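You operate a simulated robot arm through the tools that you are given. There is no shell and no other tool. Be economical: measure what you need, move in short steps, check, and stop when the job is done.

Carry out the task below with a simulated robot arm. There is one attempt and no reset: what you move stays moved.

Task
Pack the blue card pack and green cup in the tiles box.
Fine: the pack stands in the narrow well, the cup in the wide one; then shut the lid and fasten the clasp; the other pack stays where it is. Set down upright: green cup.

Only the result counts: the job must be done as asked and must still hold three seconds after the hand-in. Knocking over, shifting, dropping, spilling or breaking anything else fails it. Lids that push on must go on centred and level and be pressed home; caps that screw on are set level and turned clockwise until they are tight.

Robot
A 6-joint arm with a two-finger parallel gripper, fixed in place. Base frame: the origin is at the foot of the arm, x ahead of it, y to its left, z up; the work surface is at about z = 0. Units: m, rad, N and s.
With the tool pointing down near the work surface it reaches from about 0.18 to 0.46 m from the base axis. Its first joint turns from -1.222 to 1.222 rad. Payload 1.9 kg.
Tool frame: the origin (TCP) lies between the finger pads and is the grasp point; the fingertips stand 0.023 m ahead of it; z points along the fingers, y is the line along which they close. Largest opening 0.094 m; finger width 0.038, thickness 0.01; the body of the gripper, 0.054 by 0.096 m, starts 0.039 m behind the TCP.
Orientation is that of the tool frame in the base frame, as a unit quaternion [w, x, y, z]. With the fingers straight down and closing along the base's y, the tool's x points along the base's -x, its y along +y and its z along -z.

Tools
- The arm moves only by the tool servo_tool. Its arguments are lists of equal length, an entry for each row: "offset": the shift along the tool's x, y, z in mm, a list of three; "turn": the turn, a rotation vector about the tool's x, y, z in rad, a list of three; "hand": the gripper command, from -1 (fully open) to 1 (shut), values between in proportion. In form: {"offset": [[x, y, z], ...], "turn": [[rx, ry, rz], ...], "hand": [hand, ...]}. A call has 1 to 20 rows; each row is the pose to reach, as a shift and turn from the pose commanded when the call began, along the tool's axes at that moment. Each row takes 0.2 s and may step no farther than 0.05 m and 0.15 rad from the row before; otherwise, or with a gripper value out of range, the whole call is refused. A pose out of reach is approached as far as the arm can. The call stops where the force on the tool passes 40 N (or 10 N more than at its start, if that is more) or the arm is blocked; 0.2 s more then pass. Each finger travels about 0.108 m/s and halts on what it meets, pressing with about 33 N; the grip force reading is that of the motor and also rises with nothing between the fingers. The clock runs only during rows and for 0.2 s after the last one: add rows that repeat a pose to give the fingers time. The reply holds the time, the measured pose of the TCP, the force on the tool along the base axes, the opening and the grip force, in the units named above and with some noise, with the torque about the TCP (base axes, N m) and any sound that the robot's microphone picked up.
- Cameras (640 x 400 px; columns grow to the right, rows downward): "scene" is fixed at [0.0404, 0.303, 0.4327]; the picture's right is [-0.84, -0.54, 0.00], its down [-0.30, 0.46, -0.84] and it looks along [0.46, -0.70, -0.55] (base axes); focal length 214 px, centre (320, 200). "wrist" rides on the gripper at [0.087, 0.016, -0.075] in the tool frame; the picture's right is [-0.18, 0.98, 0.00], its down [-0.58, -0.11, -0.81] and it looks along [-0.79, -0.15, 0.59] (tool axes); focal length 243 px, centre (320, 200). There is no depth. A picture from a camera that has moved, and an enlarged one, comes with that camera's place and axes in the base frame and with its lens. The place of the scene camera against the robot may be out by one fixed shift of up to 0.012 m in any direction.
- camera(camera): a new picture of that camera. The clock stands still meanwhile.
- zoom(camera, box): a new picture of the part [left, top, right, bottom] of that camera's present view, enlarged. The clock stands still meanwhile.
- hand_in(): hands the job in; it is judged then, once.

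Work in short steps. Places have to be worked out from the pictures, the camera data and where the tool is seen: move nearer, look again, correct. Check each grasp and each placing, and mend what went wrong. You have 120 turns and 68 pictures in all, those below and enlarged ones among them. Open the gripper and draw the arm clear of the work before you hand the job in, unless the task says otherwise; then end with one line.

The tools are called after "Emit:" as a command line: name --argument value ..., lists and objects as JSON in quotes. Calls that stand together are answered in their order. servo_tool: Moves the arm, as the interface text tells. Its arguments: {"type":"object","properties":{"offset":{"type":"array"},"turn":{"type":"array"},"hand":{"type":"array"}},"required":["offset","turn","hand"]} The other tools are called the same way: camera (camera) takes a picture; zoom (camera, box) takes an enlarged picture of a part of a camera's view; hand_in () hands the job in.

At the start:

```text
t: 0.0
position: [0.273, 0.0434, 0.4101]
tool_rot: [0.001, 0.001, 1.0, 0.0]
force: [0.0, 0.1, -1.1]
wrist_torque: [0.0, 0.0, -0.01]
width: 0.0938
gripper_force: 0.0
```

scene: 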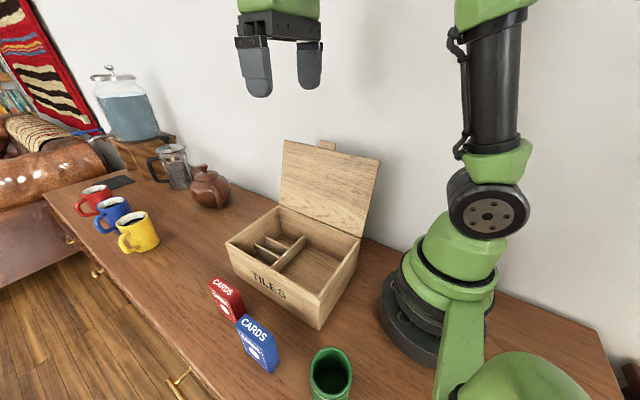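
wrist: 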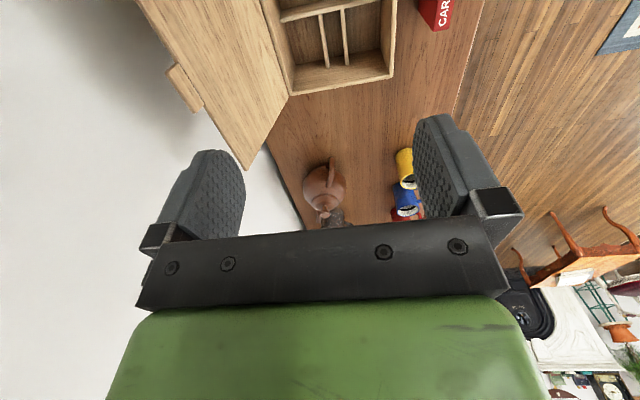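

I start by enlarging the scene around the box, packs and cup to measure positions.

Emit:
zoom --camera "scene" --box '[200, 130, 400, 255]'

Emit:
zoom --camera "scene" --box '[190, 275, 390, 400]'

Emit:
zoom --camera "scene" --box '[210, 195, 370, 295]'

```text
3.20 times, centred on (300, 192) of scene
camera zoom: at [0.0404, 0.303, 0.4327], right [-0.84, -0.54, 0.0], down [-0.3, 0.46, -0.84], along [0.46, -0.7, -0.55], focal length 686 px, centre (384, 224)
```

zoom: 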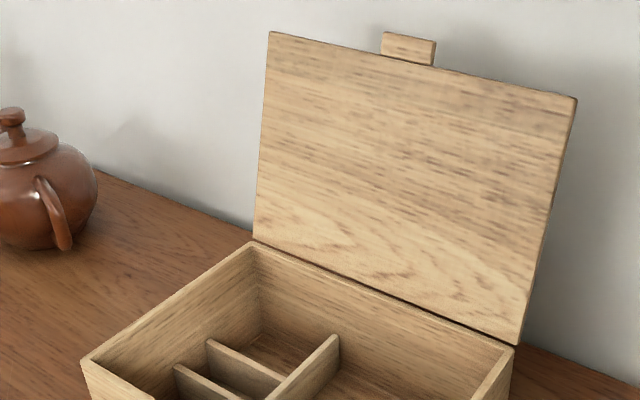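

```text
3.20 times, centred on (290, 338) of scene
camera zoom: at [0.0404, 0.303, 0.4327], right [-0.84, -0.54, 0.0], down [-0.3, 0.46, -0.84], along [0.46, -0.7, -0.55], focal length 686 px, centre (416, -240)
```

zoom: 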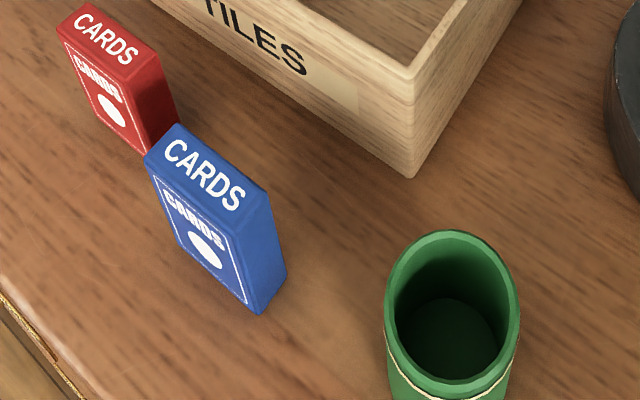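

```text
4.00 times, centred on (290, 245) of scene
camera zoom: at [0.0404, 0.303, 0.4327], right [-0.84, -0.54, 0.0], down [-0.3, 0.46, -0.84], along [0.46, -0.7, -0.55], focal length 858 px, centre (440, 20)
```

zoom: 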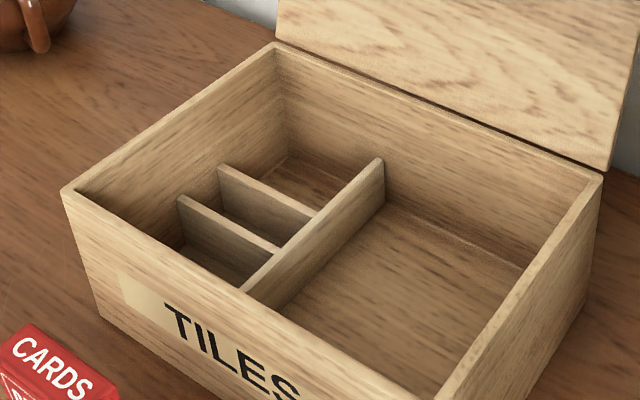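

By my triangulation, the box spans x .156–.398, y −.038–.131, with its rim at z≈.10. The narrow slot is centred near (.35, .046), the blue pack near (.215, .220) and the cup near (.09, .20). I'll go above the blue pack and check with both cameras.

Emit:
servo_tool --offset '[[10, 30, 27], [19, 59, 54], [29, 88, 80], [38, 118, 107], [48, 148, 134], [57, 177, 160], [57, 177, 190], [57, 177, 190]]' --turn '[[0, 0, 0], [0, 0, 0], [0, 0, 0], [0, 0, 0], [0, 0, 0], [0, 0, 0], [0, 0, 0], [0, 0, 0]]' --hand '[-1, -1, -1, -1, -1, -1, -1, -1]'

Emit:
camera --camera "wrist"

Emit:
camera --camera "scene"

```text
t: 1.8
position: [0.2162, 0.2204, 0.222]
tool_rot: [0.0, 0.002, 1.0, 0.001]
force: [-0.9, 0.3, 0.4]
wrist_torque: [-0.04, 0.01, 0.04]
width: 0.0941
gripper_force: 0.0
```

```text
62 pictures are left
camera wrist: at [0.129, 0.2373, 0.2962], right [0.19, 0.98, 0.0], down [0.58, -0.11, 0.81], along [0.79, -0.15, -0.59], focal length 243 px, centre (320, 200)
```

wrist: 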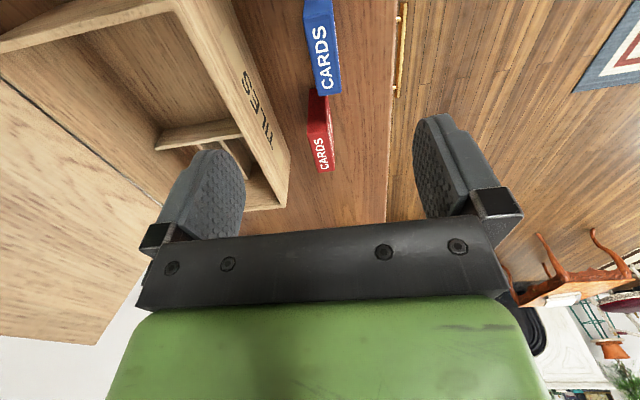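

```text
61 pictures are left
```

scene: 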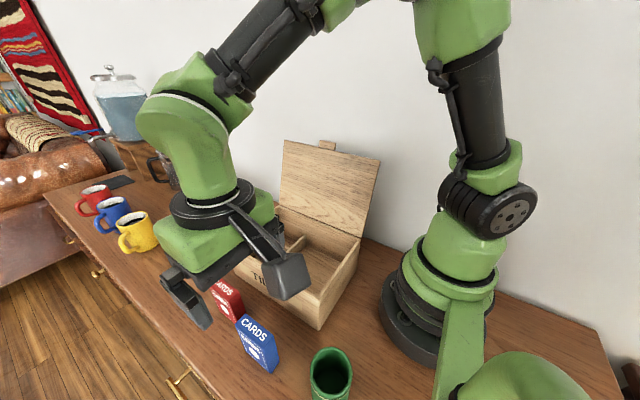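

The wrist view shows the packs. I'll enlarge it to calibrate the positions against the robot frame.

Emit:
zoom --camera "wrist" --box '[240, 0, 400, 100]'

Emit:
zoom --camera "wrist" --box '[150, 80, 350, 205]'

```text
4.00 times, centred on (320, 50) of wrist
camera zoom: at [0.129, 0.2373, 0.2962], right [0.19, 0.98, 0.0], down [0.58, -0.11, 0.81], along [0.79, -0.15, -0.59], focal length 970 px, centre (320, 800)
```

zoom: 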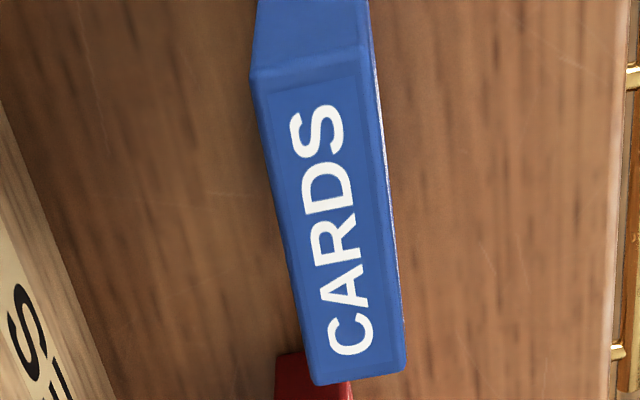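

```text
3.20 times, centred on (250, 142) of wrist
camera zoom: at [0.129, 0.2373, 0.2962], right [0.19, 0.98, 0.0], down [0.58, -0.11, 0.81], along [0.79, -0.15, -0.59], focal length 776 px, centre (544, 384)
```

zoom: 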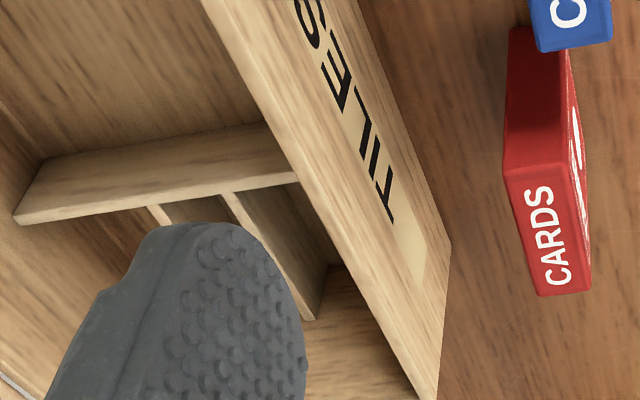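

The wrist view puts the blue pack's centre at about (.220, .2235), so the scene camera is off by about 5 mm. I'll descend to grip its upper part.

Emit:
servo_tool --offset '[[-4, 3, 40], [-4, 3, 80], [-4, 3, 120], [-4, 3, 148], [-4, 3, 150], [-4, 3, 150]]' --turn '[[0, 0, 0], [0, 0, 0], [0, 0, 0], [0, 0, 0], [0, 0, 0], [0, 0, 0]]' --hand '[-0.6, -0.4, -0.3, -0.3, -0.3, -0.3]'

Emit:
zoom --camera "scene" --box '[170, 250, 370, 375]'

Emit:
camera --camera "wrist"

```text
t: 3.2
position: [0.2202, 0.2246, 0.0707]
tool_rot: [0.0, 0.0, 1.0, 0.001]
force: [0.0, 0.9, 1.2]
wrist_torque: [0.0, 0.01, 0.0]
width: 0.061
gripper_force: 0.1
```

```text
3.20 times, centred on (270, 312) of scene
camera zoom: at [0.0404, 0.303, 0.4327], right [-0.84, -0.54, 0.0], down [-0.3, 0.46, -0.84], along [0.46, -0.7, -0.55], focal length 686 px, centre (480, -160)
```

zoom: 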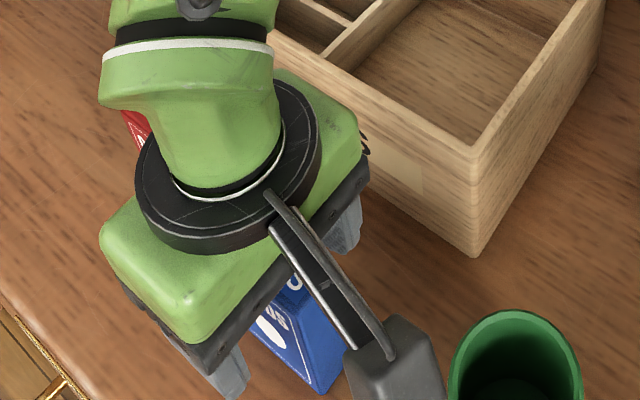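

```text
57 pictures are left
camera wrist: at [0.1325, 0.2413, 0.1452], right [0.19, 0.98, 0.0], down [0.58, -0.11, 0.81], along [0.79, -0.15, -0.59], focal length 243 px, centre (320, 200)
```

wrist: 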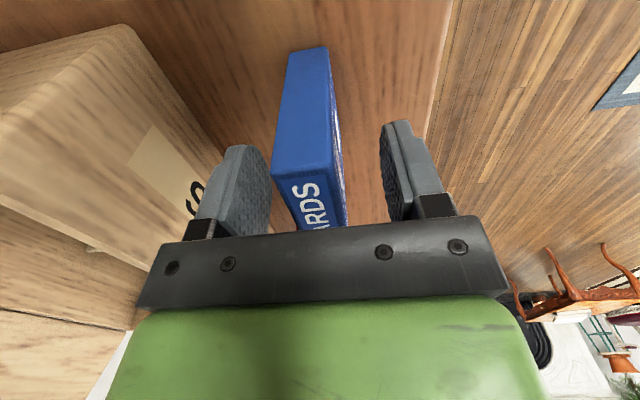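

The pack's centre measures y≈.224, so it sits between the fingers. I'll close on it.

Emit:
servo_tool --offset '[[0, 0, 0], [0, 0, 0], [0, 0, 0], [0, 0, 0]]' --turn '[[0, 0, 0], [0, 0, 0], [0, 0, 0], [0, 0, 0]]' --hand '[0.2, 0.6, 1, 1]'

```text
t: 4.2
position: [0.2204, 0.2238, 0.0707]
tool_rot: [0.0, 0.001, 1.0, 0.0]
force: [-0.4, -0.4, 0.2]
wrist_torque: [0.02, 0.01, 0.02]
width: 0.0218
gripper_force: 32.9
```

It's gripped at 21.8 mm wide. I'll lift it and carry it to hover short of the slot for a look with the wrist camera.

Emit:
servo_tool --offset '[[0, 0, -40], [0, 0, -80], [0, 0, -120], [0, 0, -160], [-17, -35, -160], [-34, -70, -160], [-51, -105, -160], [-68, -140, -160], [-86, -174, -160], [-110, -174, -160], [-136, -174, -160], [-136, -174, -160]]' --turn '[[0, 0, 0], [0, 0, 0], [0, 0, 0], [0, 0, 0], [0, 0, 0], [0, 0, 0], [0, 0, 0], [0, 0, 0], [0, 0, 0], [0, 0, 0], [0, 0, 0], [0, 0, 0]]' --hand '[1, 1, 1, 1, 1, 1, 1, 1, 1, 1, 1, 1]'

Emit:
camera --camera "wrist"

Emit:
camera --camera "scene"

```text
t: 6.8
position: [0.3561, 0.0503, 0.2309]
tool_rot: [-0.001, 0.001, 1.0, 0.0]
force: [0.2, 0.0, -0.8]
wrist_torque: [-0.01, -0.01, -0.01]
width: 0.0215
gripper_force: 33.2
```

```text
56 pictures are left
camera wrist: at [0.2685, 0.0675, 0.3046], right [0.18, 0.98, 0.0], down [0.58, -0.11, 0.81], along [0.79, -0.15, -0.59], focal length 243 px, centre (320, 200)
```

wrist: 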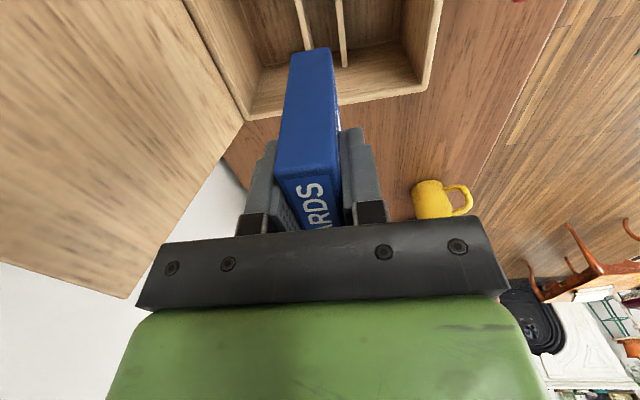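

```text
55 pictures are left
```

scene: 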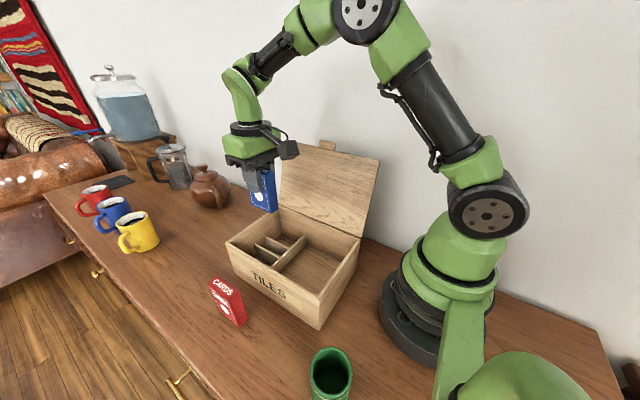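

Next I'll enlarge the wrist view of the slot to measure it in the robot frame.

Emit:
zoom --camera "wrist" --box '[200, 0, 440, 150]'

```text
2.67 times, centred on (320, 75) of wrist
camera zoom: at [0.2685, 0.0675, 0.3046], right [0.18, 0.98, 0.0], down [0.58, -0.11, 0.81], along [0.79, -0.15, -0.59], focal length 647 px, centre (320, 533)
```

zoom: 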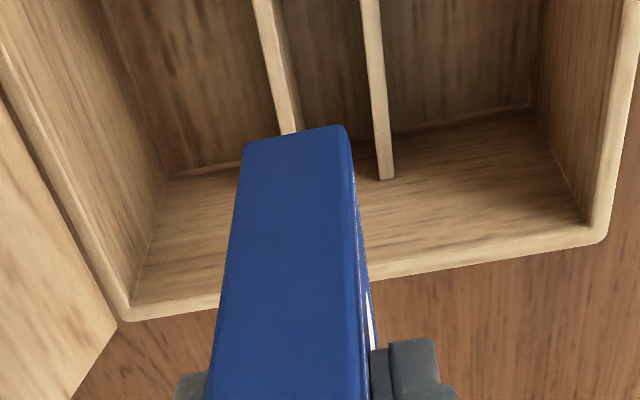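

The slot measures y .0395–.0675 (centre .0535) and x ≈.314–.391. I'll shift slightly and lower to just above the divider tops, then look.

Emit:
servo_tool --offset '[[4, 3, 0], [4, 3, 40], [4, 3, 80], [4, 3, 110], [4, 3, 110]]' --turn '[[0, 0, 0], [0, 0, 0], [0, 0, 0], [0, 0, 0], [0, 0, 0]]' --hand '[1, 1, 1, 1, 1]'

Emit:
zoom --camera "wrist" --box '[200, 0, 440, 150]'

Emit:
zoom --camera "scene" --box '[210, 180, 370, 280]'

```text
t: 8.0
position: [0.3504, 0.0565, 0.1197]
tool_rot: [0.0, 0.001, 1.0, 0.001]
force: [0.0, 0.7, -0.8]
wrist_torque: [0.03, 0.01, 0.0]
width: 0.0214
gripper_force: 33.0
```

```text
2.67 times, centred on (320, 75) of wrist
camera zoom: at [0.2639, 0.0718, 0.1946], right [0.19, 0.98, 0.0], down [0.58, -0.11, 0.81], along [0.79, -0.15, -0.59], focal length 647 px, centre (320, 533)
```

zoom: 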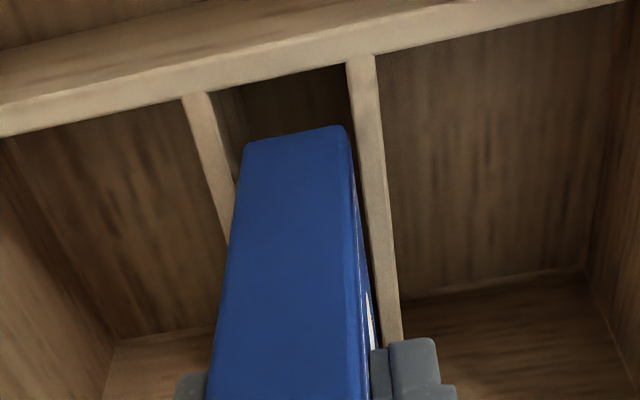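

```text
4.00 times, centred on (290, 230) of scene
camera zoom: at [0.0404, 0.303, 0.4327], right [-0.84, -0.54, 0.0], down [-0.3, 0.46, -0.84], along [0.46, -0.7, -0.55], focal length 858 px, centre (440, 80)
```

zoom: 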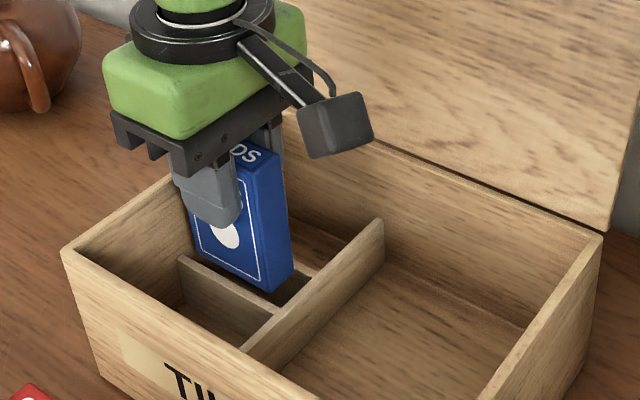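

At the bottom the pack spans y .0453–.0661 and the slot .0387–.068. I'll shift −2.3 mm in y and lower into the slot.

Emit:
servo_tool --offset '[[0, -2.3, 0], [0, -2.3, 0], [0, -2.3, 10], [0, -2.3, 20], [0, -2.3, 30], [0, -2.3, 35], [0, -2.3, 35]]' --turn '[[0, 0, 0], [0, 0, 0], [0, 0, 0], [0, 0, 0], [0, 0, 0], [0, 0, 0], [0, 0, 0]]' --hand '[1, 1, 1, 1, 1, 1, 1]'

Emit:
zoom --camera "wrist" --box '[200, 0, 440, 150]'

```text
t: 9.6
position: [0.3519, 0.0517, 0.0847]
tool_rot: [0.0, 0.001, 1.0, -0.001]
force: [-0.3, -0.2, -1.6]
wrist_torque: [0.02, -0.01, -0.01]
width: 0.0217
gripper_force: 33.3
```

```text
2.67 times, centred on (320, 75) of wrist
camera zoom: at [0.2638, 0.0683, 0.1593], right [0.19, 0.98, 0.0], down [0.58, -0.11, 0.81], along [0.79, -0.15, -0.59], focal length 647 px, centre (320, 533)
```

zoom: 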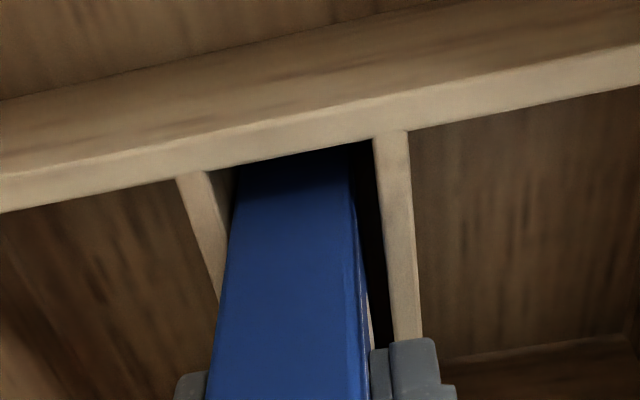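

It's inside the slot without contact. I'll lower in 2 mm steps until it touches the floor.

Emit:
servo_tool --offset '[[0, 0, 2], [0, 0, 4], [0, 0, 6], [0, 0, 7], [0, 0, 7]]' --turn '[[0, 0, 0], [0, 0, 0], [0, 0, 0], [0, 0, 0], [0, 0, 0]]' --hand '[1, 1, 1, 1, 1]'

```text
t: 10.8
position: [0.352, 0.051, 0.0777]
tool_rot: [0.001, 0.001, 1.0, 0.001]
force: [0.1, 0.0, -1.0]
wrist_torque: [0.0, 0.01, -0.03]
width: 0.0214
gripper_force: 33.6
```

There's no contact yet, so I'll continue in small steps.

Emit:
servo_tool --offset '[[0, 0, 1.5], [0, 0, 3], [0, 0, 4.5], [0, 0, 5], [0, 0, 5]]' --turn '[[0, 0, 0], [0, 0, 0], [0, 0, 0], [0, 0, 0], [0, 0, 0]]' --hand '[1, 1, 1, 1, 1]'

```text
t: 12.0
position: [0.3532, 0.0506, 0.0729]
tool_rot: [0.003, 0.0, 1.0, 0.001]
force: [-0.5, -0.6, 38.1]
wrist_torque: [-0.08, 0.04, -0.07]
width: 0.0216
gripper_force: 33.1
```

It's on the floor. I'll relieve the pressure, open and rise.

Emit:
servo_tool --offset '[[0, 0, -1.5], [0, 0, -1.5], [0, 0, -1.5], [0, 0, -1.5], [0, 0, -40], [0, 0, -80], [0, 0, -120], [0, 0, -150], [0, 0, -150]]' --turn '[[0, 0, 0], [0, 0, 0], [0, 0, 0], [0, 0, 0], [0, 0, 0], [0, 0, 0], [0, 0, 0], [0, 0, 0], [0, 0, 0]]' --hand '[1, 0.4, 0.2, 0.2, 0.2, 0.2, 0.2, 0.2, 0.2]'

Emit:
zoom --camera "scene" --box '[210, 180, 370, 280]'

```text
t: 14.0
position: [0.3535, 0.0532, 0.2222]
tool_rot: [0.0, 0.0, 1.0, 0.001]
force: [0.4, 0.8, -0.3]
wrist_torque: [-0.03, -0.01, -0.03]
width: 0.0376
gripper_force: 0.0
```

```text
4.00 times, centred on (290, 230) of scene
camera zoom: at [0.0404, 0.303, 0.4327], right [-0.84, -0.54, 0.0], down [-0.3, 0.46, -0.84], along [0.46, -0.7, -0.55], focal length 858 px, centre (440, 80)
```

zoom: 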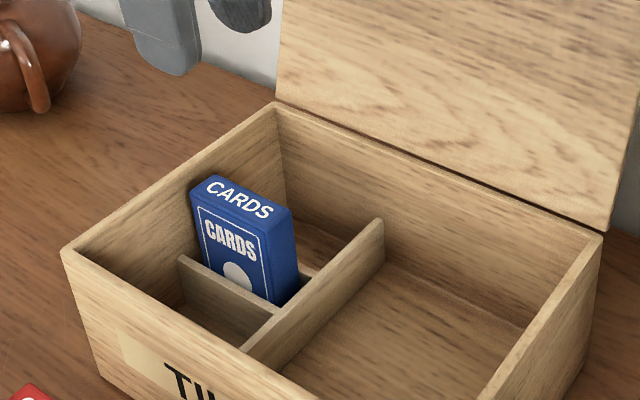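

The pack stands in the slot. Next I'll go above the cup, estimated at about (.093, .205).

Emit:
servo_tool --offset '[[0, 0, -30], [36, 22, -30], [72, 43, -30], [108, 65, -30], [144, 87, -30], [180, 108, -30], [216, 130, -30], [250, 152, -30], [250, 152, -30]]' --turn '[[0, 0, 0], [0, 0, 0], [0, 0, 0], [0, 0, 0], [0, 0, 0], [0, 0, 0], [0, 0, 0], [0, 0, 0], [0, 0, 0]]' --hand '[0, -1, -1, -1, -1, -1, -1, -1, -1]'

Emit:
camera --camera "wrist"

Emit:
camera --camera "scene"

```text
t: 16.0
position: [0.1021, 0.2011, 0.2529]
tool_rot: [0.0, 0.0, 1.0, 0.001]
force: [-0.7, 0.5, 0.0]
wrist_torque: [0.01, -0.02, 0.0]
width: 0.094
gripper_force: 0.1
```

```text
49 pictures are left
camera wrist: at [0.0141, 0.2192, 0.3282], right [0.19, 0.98, 0.0], down [0.58, -0.11, 0.81], along [0.79, -0.15, -0.59], focal length 243 px, centre (320, 200)
```

wrist: 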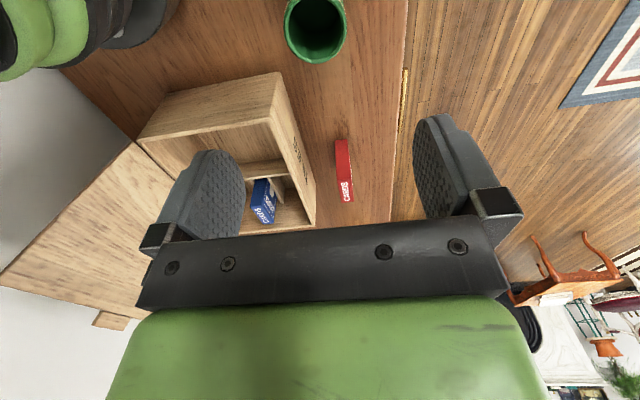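

```text
48 pictures are left
```

scene: 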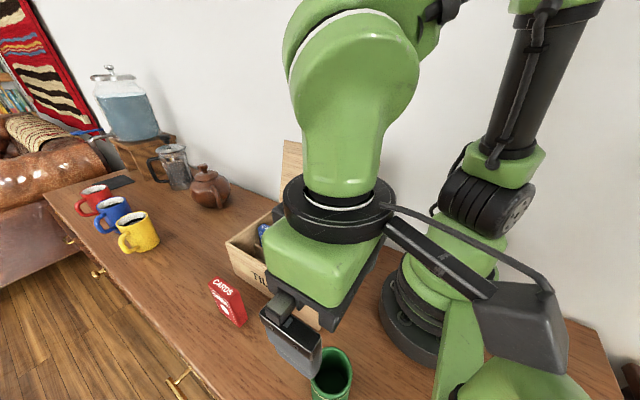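

The cup is visible at the top of the wrist view, so I'll enlarge it.

Emit:
zoom --camera "wrist" --box '[260, 0, 388, 80]'

```text
5.00 times, centred on (324, 40) of wrist
camera zoom: at [0.0141, 0.2192, 0.3282], right [0.19, 0.98, 0.0], down [0.58, -0.11, 0.81], along [0.79, -0.15, -0.59], focal length 1213 px, centre (300, 1000)
```

zoom: 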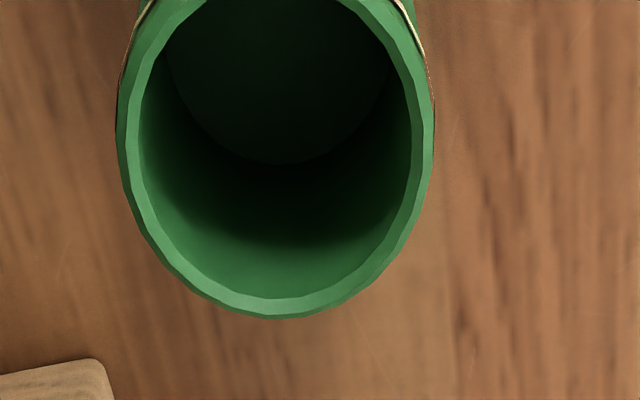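

The cup is about 59 mm across and 60–70 mm tall, with its centre near (.099, .1985). I'll descend partway and check.

Emit:
servo_tool --offset '[[3, -2.5, 40], [3, -2.5, 80], [3, -2.5, 120], [3, -2.5, 120]]' --turn '[[0, 0, 0], [0, 0, 0], [0, 0, 0], [0, 0, 0]]' --hand '[-1, -1, -1, -1]'

Emit:
camera --camera "wrist"

Emit:
zoom --camera "scene" --box '[240, 240, 440, 400]'

```text
t: 17.0
position: [0.0991, 0.1991, 0.1343]
tool_rot: [0.001, 0.001, 1.0, 0.0]
force: [0.4, 0.5, -0.7]
wrist_torque: [-0.01, 0.03, 0.01]
width: 0.0939
gripper_force: 0.1
```

```text
46 pictures are left
camera wrist: at [0.0113, 0.2169, 0.2091], right [0.19, 0.98, 0.0], down [0.58, -0.11, 0.81], along [0.79, -0.15, -0.59], focal length 243 px, centre (320, 200)
```

wrist: 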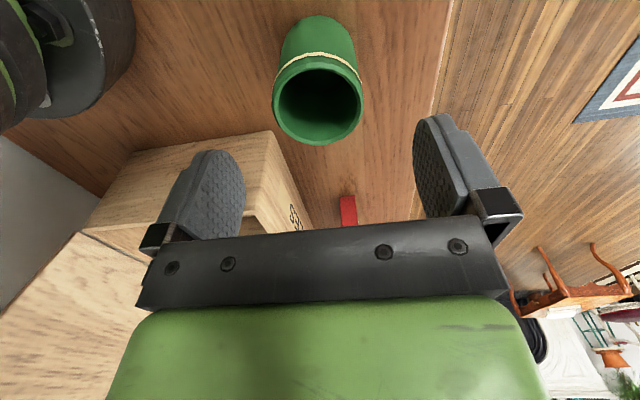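

```text
2.50 times, centred on (340, 320) of scene
camera zoom: at [0.0404, 0.303, 0.4327], right [-0.84, -0.54, 0.0], down [-0.3, 0.46, -0.84], along [0.46, -0.7, -0.55], focal length 536 px, centre (270, -100)
```

zoom: 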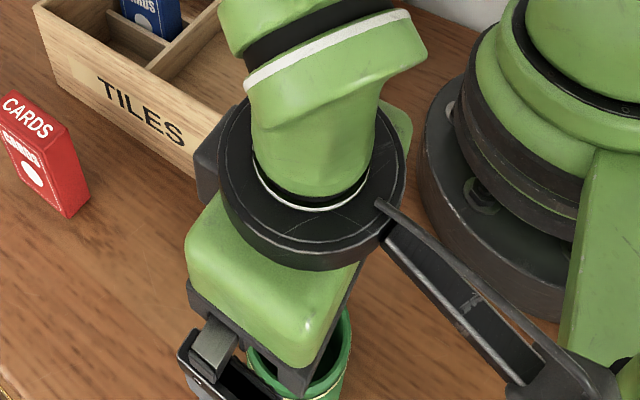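

The cup's centre is confirmed at about (.0995, .1985) with a height of about .066. I'll descend to TCP z≈.041 and close gently.

Emit:
servo_tool --offset '[[-1, 0, 40], [-1, 0, 80], [-1, 0, 93], [-1, 0, 93], [-1, 0, 93], [-1, 0, 93], [-1, 0, 93]]' --turn '[[0, 0, 0], [0, 0, 0], [0, 0, 0], [0, 0, 0], [0, 0, 0], [0, 0, 0], [0, 0, 0]]' --hand '[-1, -1, -1, -0.5, 0, 0.5, 0.5]'

Emit:
camera --camera "wrist"

```text
t: 18.6
position: [0.0993, 0.2013, 0.0419]
tool_rot: [0.0, 0.001, 1.0, 0.0]
force: [-0.1, 0.2, 0.6]
wrist_torque: [0.0, 0.03, -0.02]
width: 0.0572
gripper_force: 32.6
```

```text
44 pictures are left
camera wrist: at [0.0118, 0.2177, 0.1155], right [0.19, 0.98, 0.0], down [0.58, -0.11, 0.81], along [0.79, -0.15, -0.59], focal length 243 px, centre (320, 200)
```

wrist: 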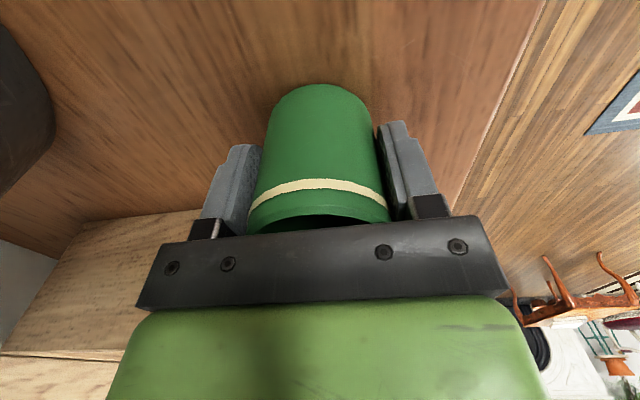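

It's gripped at 57 mm wide. I'll lift it and carry it over the wide well, centred near (.235, .06).

Emit:
servo_tool --offset '[[0, 0, -40], [0, 0, -80], [0, 0, -120], [0, 0, -160], [-40, -20, -160], [-80, -40, -160], [-110, -70, -160], [-130, -105, -160], [-136, -140, -160], [-136, -140, -160]]' --turn '[[0, 0, 0], [0, 0, 0], [0, 0, 0], [0, 0, 0], [0, 0, 0], [0, 0, 0], [0, 0, 0], [0, 0, 0], [0, 0, 0], [0, 0, 0]]' --hand '[0.5, 0.5, 0.5, 0.5, 0.5, 0.5, 0.5, 0.5, 0.5, 0.5]'

Emit:
camera --camera "wrist"

Emit:
camera --camera "scene"

```text
t: 20.8
position: [0.2368, 0.0593, 0.1991]
tool_rot: [0.0, 0.0, 1.0, 0.001]
force: [0.2, 1.2, -0.6]
wrist_torque: [0.03, -0.01, -0.01]
width: 0.0572
gripper_force: 33.3
```

```text
43 pictures are left
camera wrist: at [0.1492, 0.0766, 0.2743], right [0.18, 0.98, 0.0], down [0.58, -0.11, 0.81], along [0.79, -0.15, -0.59], focal length 243 px, centre (320, 200)
```

wrist: 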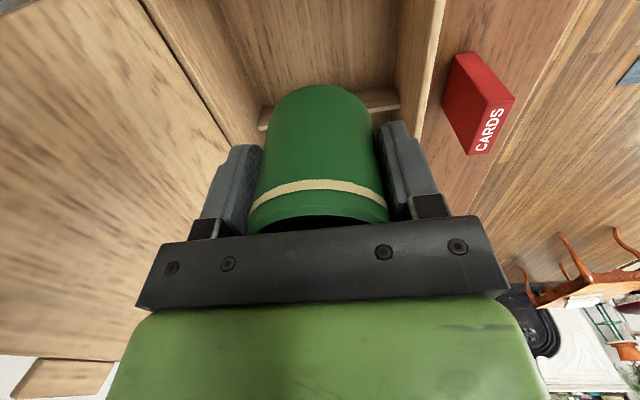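

```text
42 pictures are left
```

scene: 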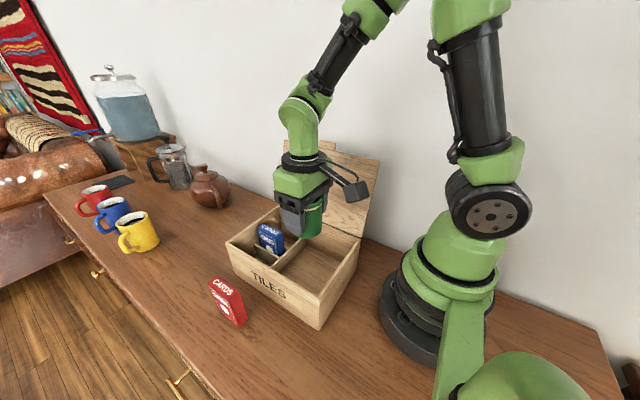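

The camera housing should clear the rim by about 7 mm. I'll lower the cup in stages.

Emit:
servo_tool --offset '[[0, 0, 40], [0, 0, 80], [0, 0, 120], [0, 0, 140], [0, 0, 146], [0, 0, 150], [0, 0, 150]]' --turn '[[0, 0, 0], [0, 0, 0], [0, 0, 0], [0, 0, 0], [0, 0, 0], [0, 0, 0], [0, 0, 0]]' --hand '[0.5, 0.5, 0.5, 0.5, 0.5, 0.5, 0.5]'

Emit:
zoom --camera "scene" --box '[210, 180, 370, 280]'

```text
t: 22.4
position: [0.2358, 0.0601, 0.0497]
tool_rot: [0.0, 0.001, 1.0, 0.0]
force: [-0.1, 0.0, -0.6]
wrist_torque: [-0.01, 0.03, -0.04]
width: 0.0573
gripper_force: 33.0
```

```text
4.00 times, centred on (290, 230) of scene
camera zoom: at [0.0404, 0.303, 0.4327], right [-0.84, -0.54, 0.0], down [-0.3, 0.46, -0.84], along [0.46, -0.7, -0.55], focal length 858 px, centre (440, 80)
```

zoom: 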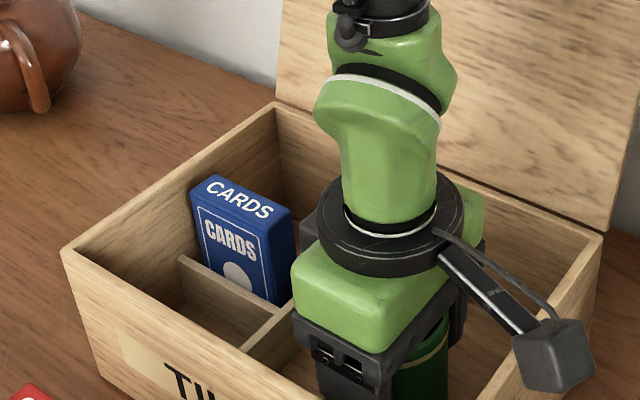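

All clear so far. I'll take the last millimetres slowly until contact.

Emit:
servo_tool --offset '[[0, 0, 1.5], [0, 0, 3], [0, 0, 4], [0, 0, 5], [0, 0, 5.5], [0, 0, 5.5]]' --turn '[[0, 0, 0], [0, 0, 0], [0, 0, 0], [0, 0, 0], [0, 0, 0], [0, 0, 0]]' --hand '[0.5, 0.5, 0.5, 0.5, 0.5, 0.5]'

```text
t: 23.8
position: [0.2364, 0.0603, 0.0437]
tool_rot: [0.001, 0.001, 1.0, 0.0]
force: [-1.2, -7.9, 23.7]
wrist_torque: [-0.44, -0.12, -0.06]
width: 0.0572
gripper_force: 32.7
```

There's firm contact at the expected height. I'll relieve it, open, and rise.

Emit:
servo_tool --offset '[[0, 0, -0.7], [0, 0, -0.7], [0, 0, -0.7], [0, 0, -0.7], [0, 0, -30], [0, 0, -70], [0, 0, -110], [0, 0, -150], [0, 0, -190], [0, 0, -190]]' --turn '[[0, 0, 0], [0, 0, 0], [0, 0, 0], [0, 0, 0], [0, 0, 0], [0, 0, 0], [0, 0, 0], [0, 0, 0], [0, 0, 0], [0, 0, 0]]' --hand '[0.5, -0.4, -0.6, -0.6, -0.6, -0.6, -0.6, -0.6, -0.6, -0.6]'

Emit:
camera --camera "scene"

Emit:
camera --camera "wrist"

```text
t: 26.0
position: [0.2362, 0.0622, 0.2341]
tool_rot: [0.0, 0.0, 1.0, 0.001]
force: [-0.1, 0.0, -0.5]
wrist_torque: [-0.01, 0.02, -0.02]
width: 0.075
gripper_force: 0.1
```

```text
40 pictures are left
```

scene: 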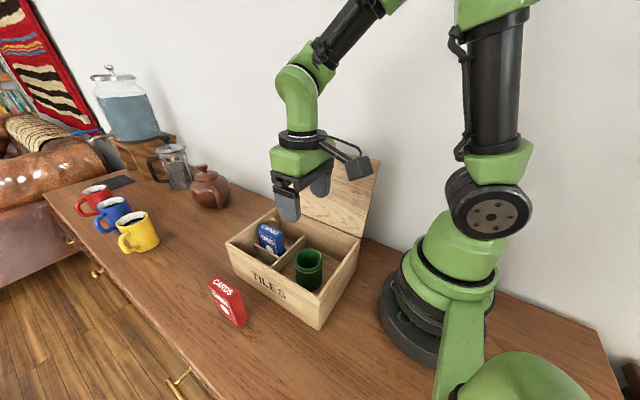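

```text
39 pictures are left
camera wrist: at [0.148, 0.0786, 0.3091], right [0.18, 0.98, 0.0], down [0.58, -0.11, 0.81], along [0.79, -0.15, -0.59], focal length 243 px, centre (320, 200)
```

wrist: 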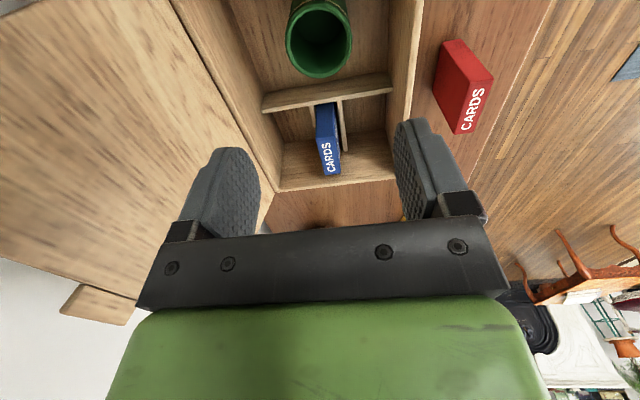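

The cup stands upright in the wide well. Next is the lid, so I'll enlarge the wrist view of its top edge and tab, and the scene view of the tab.

Emit:
zoom --camera "wrist" --box '[0, 220, 200, 345]'

Emit:
zoom --camera "scene" --box '[220, 220, 340, 320]'

```text
3.20 times, centred on (100, 282) of wrist
camera zoom: at [0.148, 0.0786, 0.3091], right [0.18, 0.98, 0.0], down [0.58, -0.11, 0.81], along [0.79, -0.15, -0.59], focal length 776 px, centre (1024, -64)
```

zoom: 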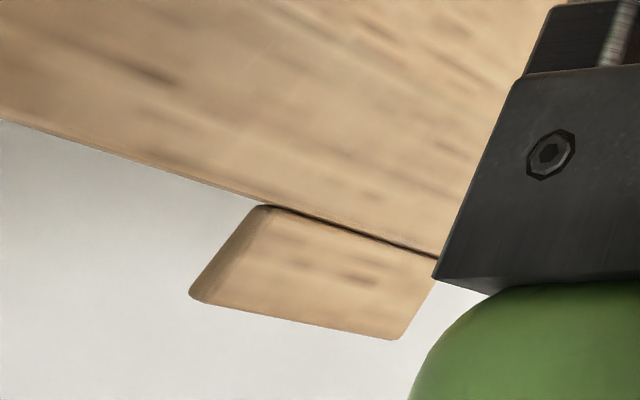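

```text
4.00 times, centred on (280, 270) of scene
camera zoom: at [0.0404, 0.303, 0.4327], right [-0.84, -0.54, 0.0], down [-0.3, 0.46, -0.84], along [0.46, -0.7, -0.55], focal length 858 px, centre (480, -80)
```

zoom: 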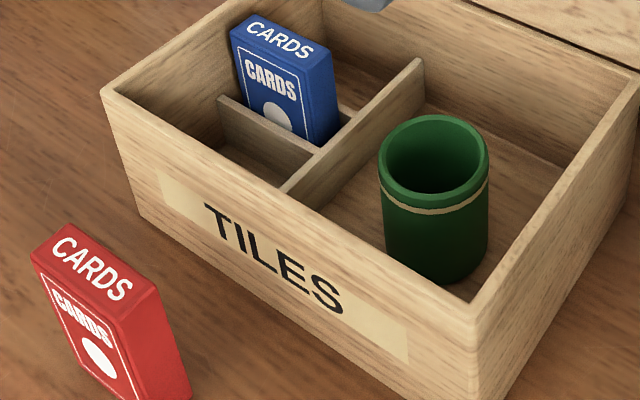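

The tab is a separately hinged clasp flap at x .260–.299, and the lid's top edge is near y −.081, z .267. I'll straddle that edge at x≈.215 with the fingers and hover above it first.

Emit:
servo_tool --offset '[[0, 0, -45], [0, 0, -90], [6, -35, -95], [12, -70, -95], [18, -105, -95], [21, -139, -95], [21, -139, -95]]' --turn '[[0, 0, 0], [0, 0, 0], [0, 0, 0], [0, 0, 0], [0, 0, 0], [0, 0, 0], [0, 0, 0]]' --hand '[0.1, 0.1, 0.1, 0.1, 0.1, 0.1, 0.1]'

Emit:
camera --camera "wrist"

Emit:
zoom --camera "scene" --box '[240, 60, 440, 185]'

```text
t: 27.6
position: [0.2132, -0.077, 0.3298]
tool_rot: [-0.001, 0.0, 1.0, 0.0]
force: [-0.1, -0.3, -0.2]
wrist_torque: [0.03, 0.0, 0.02]
width: 0.0425
gripper_force: 0.0
```

```text
36 pictures are left
camera wrist: at [0.126, -0.0609, 0.4039], right [0.18, 0.98, 0.0], down [0.58, -0.11, 0.81], along [0.79, -0.15, -0.59], focal length 243 px, centre (320, 200)
```

wrist: 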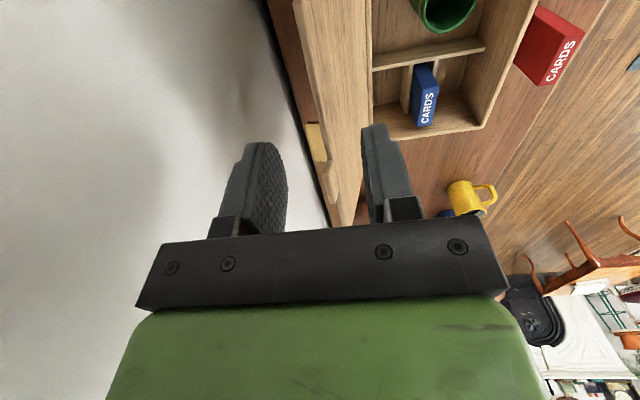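

```text
3.20 times, centred on (340, 122) of scene
camera zoom: at [0.0404, 0.303, 0.4327], right [-0.84, -0.54, 0.0], down [-0.3, 0.46, -0.84], along [0.46, -0.7, -0.55], focal length 686 px, centre (256, 448)
```

zoom: 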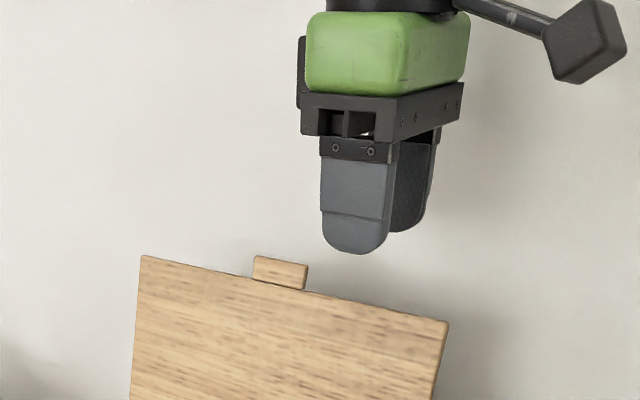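

The wrist view now shows the lid's top edge between the fingers. I'll enlarge it to verify the alignment and see the clasp's back.

Emit:
zoom --camera "wrist" --box '[240, 0, 432, 240]'

```text
1.67 times, centred on (336, 120) of wrist
camera zoom: at [0.126, -0.0609, 0.4039], right [0.18, 0.98, 0.0], down [0.58, -0.11, 0.81], along [0.79, -0.15, -0.59], focal length 404 px, centre (293, 333)
```

zoom: 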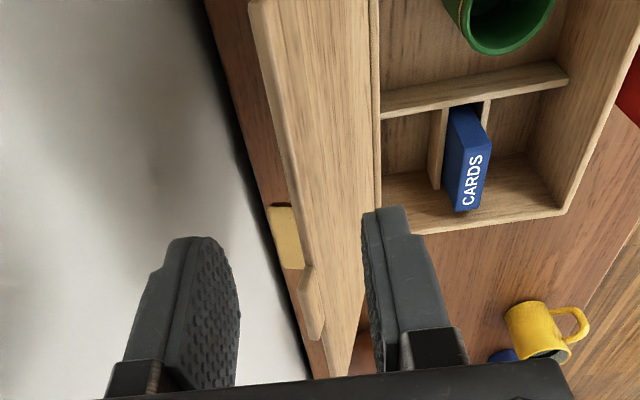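

The lid edge is at y≈−.079 and about 8 mm thick, well centred between the fingers. I'll lower to straddle it.

Emit:
servo_tool --offset '[[0, -1, 20], [0, -1, 40], [0, -1, 55], [0, -1, 62], [0, -1, 62]]' --turn '[[0, 0, 0], [0, 0, 0], [0, 0, 0], [0, 0, 0], [0, 0, 0]]' --hand '[0.1, 0.1, 0.1, 0.1, 0.1]'

Emit:
zoom --camera "scene" --box '[240, 80, 440, 205]'

```text
t: 28.8
position: [0.214, -0.0807, 0.2662]
tool_rot: [0.0, 0.0, 1.0, 0.001]
force: [0.2, -0.2, -0.4]
wrist_torque: [0.02, 0.01, 0.0]
width: 0.0419
gripper_force: 0.1
```

```text
3.20 times, centred on (340, 142) of scene
camera zoom: at [0.0404, 0.303, 0.4327], right [-0.84, -0.54, 0.0], down [-0.3, 0.46, -0.84], along [0.46, -0.7, -0.55], focal length 686 px, centre (256, 384)
```

zoom: 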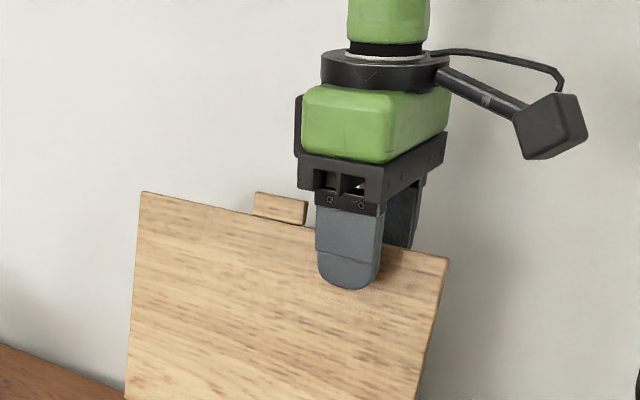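

Both fingers straddle the lid's edge. I'll swing it forward along the hinge arc to about 20° past vertical, tilting the tool along with it.

Emit:
servo_tool --offset '[[0, 8, -2], [0, 16.7, -3.8], [0, 24, -5], [0, 31.7, -5.8], [0, 39, -6.3], [0, 46.7, -6.4], [0, 54, -6.2], [0, 61.7, -5.7], [0, 69, -4.8], [0, 76.7, -3.8], [0, 84, -2.3], [0, 91.4, -0.5], [0, 99, 1.6], [0, 105.7, 4], [0, 105.7, 4]]' --turn '[[0, 0, 0], [0, 0, 0], [0, 0, 0], [0, 0, 0], [0, 0, 0], [0, 0, 0], [0.04, 0, 0], [0.087, 0, 0], [0.13, 0, 0], [0.175, 0, 0], [0.22, 0, 0], [0.26, 0, 0], [0.305, 0, 0], [0.35, 0, 0], [0.35, 0, 0]]' --hand '[0.1, 0.1, 0.1, 0.1, 0.1, 0.1, 0.1, 0.1, 0.1, 0.1, 0.1, 0.1, 0.1, 0.1, 0.1]'

Emit:
camera --camera "scene"

Emit:
camera --camera "wrist"

```text
t: 32.0
position: [0.214, 0.0258, 0.2636]
tool_rot: [-0.001, 0.0, 0.985, -0.174]
force: [0.1, -0.1, -0.8]
wrist_torque: [-0.01, 0.03, 0.0]
width: 0.0423
gripper_force: 0.4
```

```text
32 pictures are left
```

scene: 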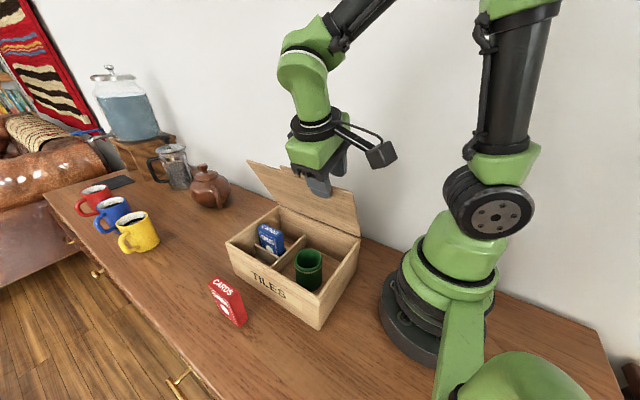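

```text
31 pictures are left
camera wrist: at [0.1262, 0.0671, 0.3285], right [0.19, 0.92, -0.34], down [0.58, 0.17, 0.79], along [0.79, -0.34, -0.5], focal length 243 px, centre (320, 200)
```

wrist: 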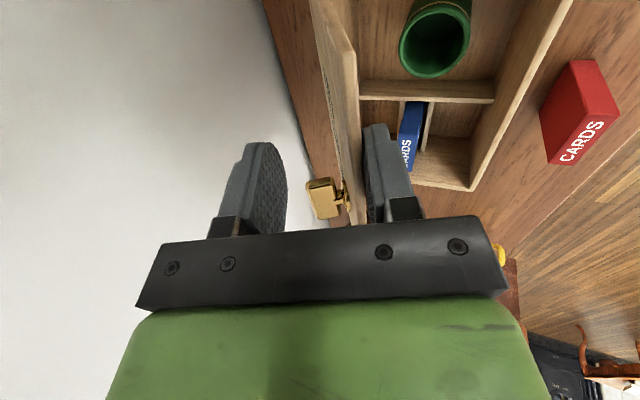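

The lid is past vertical and resting against the front finger. I'll lower it further along the arc to about 60°.

Emit:
servo_tool --offset '[[0, 15, 0.7], [0, 30, 2.6], [0, 44.7, 5.9], [0, 59, 10.4], [0, 72.9, 16.2], [0, 86.3, 23.1], [0, 99, 31.2], [0, 110.9, 40.4], [0, 110.9, 40.4]]' --turn '[[0.087, 0, 0], [0.175, 0, 0], [0.262, 0, 0], [0.349, 0, 0], [0.436, 0, 0], [0.524, 0, 0], [0.611, 0, 0], [0.698, 0, 0], [0.698, 0, 0]]' --hand '[0.1, 0.1, 0.1, 0.1, 0.1, 0.1, 0.1, 0.1, 0.1]'

Emit:
camera --camera "scene"

Emit:
camera --camera "wrist"

```text
t: 34.0
position: [0.2148, 0.1151, 0.188]
tool_rot: [0.0, 0.0, 0.866, -0.5]
force: [-0.4, 0.7, -2.1]
wrist_torque: [0.0, 0.03, 0.03]
width: 0.0427
gripper_force: 0.9
```

```text
30 pictures are left
```

scene: 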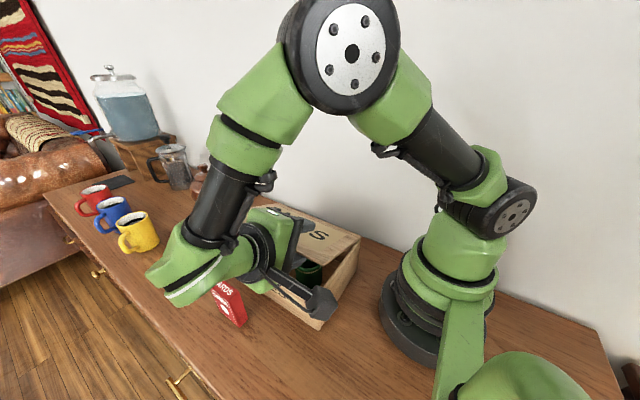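

```text
29 pictures are left
camera wrist: at [0.1273, 0.1896, 0.2114], right [0.18, 0.49, -0.85], down [0.58, 0.64, 0.5], along [0.79, -0.59, -0.17], focal length 243 px, centre (320, 200)
```

wrist: 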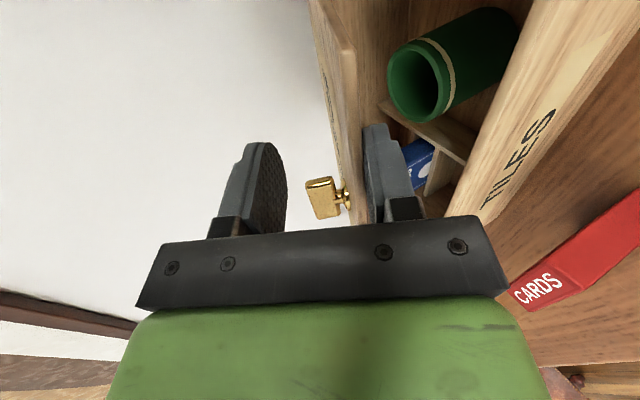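

The lid is well supported at roughly 65°. I'll lower the tool to about 73°.

Emit:
servo_tool --offset '[[0, 15, 0.7], [0, 30, 2.6], [0, 38.8, 4.4], [0, 38.8, 4.4]]' --turn '[[0.087, 0, 0], [0.175, 0, 0], [0.227, 0, 0], [0.227, 0, 0]]' --hand '[0.1, 0.1, 0.1, 0.1]'

Emit:
camera --camera "wrist"

Emit:
zoom --camera "scene" --box '[180, 170, 380, 345]'

```text
t: 35.0
position: [0.2159, 0.1315, 0.1507]
tool_rot: [0.0, 0.0, 0.803, -0.596]
force: [0.2, -0.6, -0.5]
wrist_torque: [0.01, 0.03, -0.01]
width: 0.0427
gripper_force: 0.5
```

```text
28 pictures are left
camera wrist: at [0.1269, 0.2089, 0.1572], right [0.18, 0.29, -0.94], down [0.58, 0.74, 0.34], along [0.79, -0.61, -0.03], focal length 243 px, centre (320, 200)
```

wrist: 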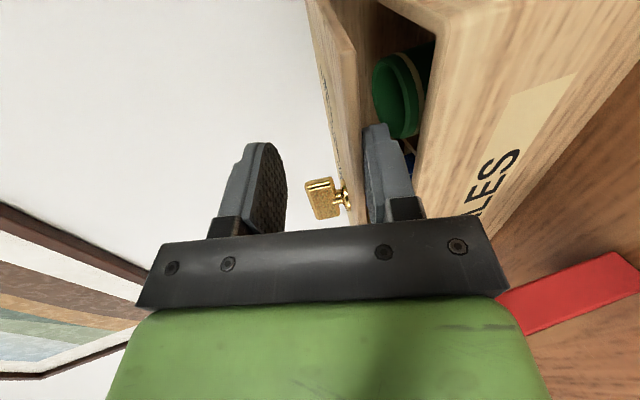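

```text
2.29 times, centred on (280, 258) of scene
camera zoom: at [0.0404, 0.303, 0.4327], right [-0.84, -0.54, 0.0], down [-0.3, 0.46, -0.84], along [0.46, -0.7, -0.55], focal length 490 px, centre (411, 69)
```

zoom: 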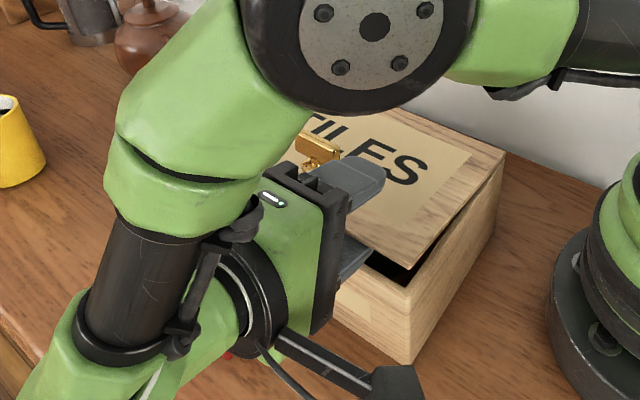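

There's only a small gap left. I'll withdraw along the tool axis so the lid settles the last centimetre or two.

Emit:
servo_tool --offset '[[0, 0, -12], [0, 0, -24], [0, 0, -36], [0, 0, -50], [0, -20, -65], [0, -45, -70], [0, -75, -70], [0, -75, -70]]' --turn '[[0, 0, 0], [0, 0, 0], [0, 0, 0], [0, 0, 0], [0, 0, 0], [0, 0, 0], [0, 0, 0], [0, 0, 0]]' --hand '[0.1, 0.1, 0.1, 0.1, 0.1, 0.1, 0.1, 0.1]'

Emit:
camera --camera "wrist"

Emit:
camera --camera "scene"

```text
t: 36.8
position: [0.2155, 0.1758, 0.2449]
tool_rot: [-0.001, 0.0, 0.804, -0.595]
force: [-0.1, 0.2, 0.6]
wrist_torque: [0.03, -0.03, -0.01]
width: 0.0423
gripper_force: 0.0
```

```text
26 pictures are left
camera wrist: at [0.1273, 0.253, 0.251], right [0.18, 0.29, -0.94], down [0.58, 0.74, 0.34], along [0.79, -0.61, -0.03], focal length 243 px, centre (320, 200)
```

wrist: 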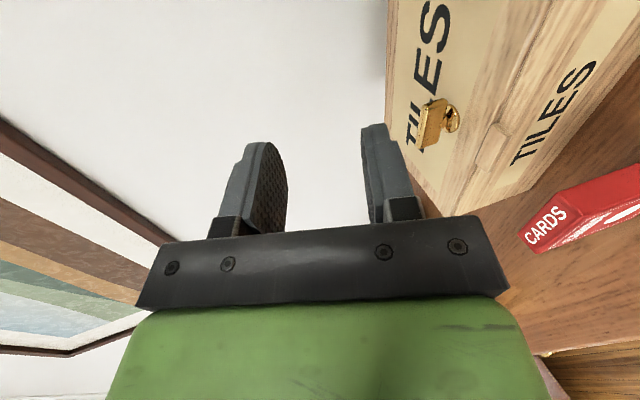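

```text
25 pictures are left
```

scene: 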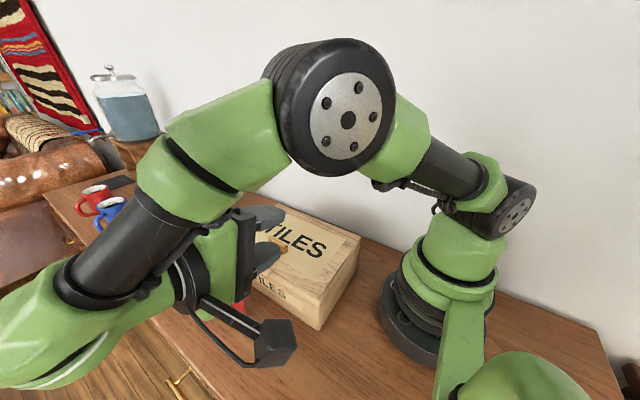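

The lid looks shut. I'll enlarge the clasp in the wrist view.

Emit:
zoom --camera "wrist" --box '[380, 60, 540, 180]'

```text
3.33 times, centred on (460, 120) of wrist
camera zoom: at [0.1273, 0.253, 0.251], right [0.18, 0.29, -0.94], down [0.58, 0.74, 0.34], along [0.79, -0.61, -0.03], focal length 809 px, centre (-147, 467)
```

zoom: 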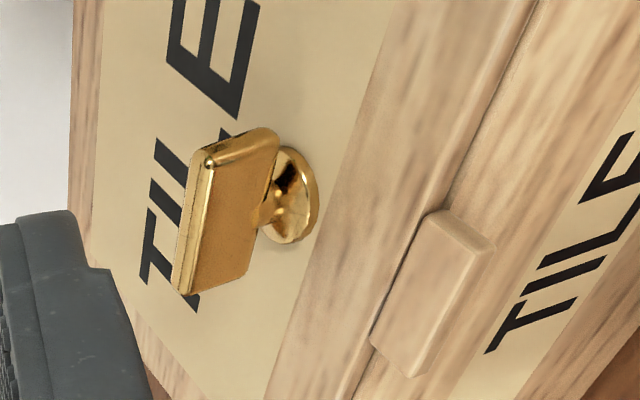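

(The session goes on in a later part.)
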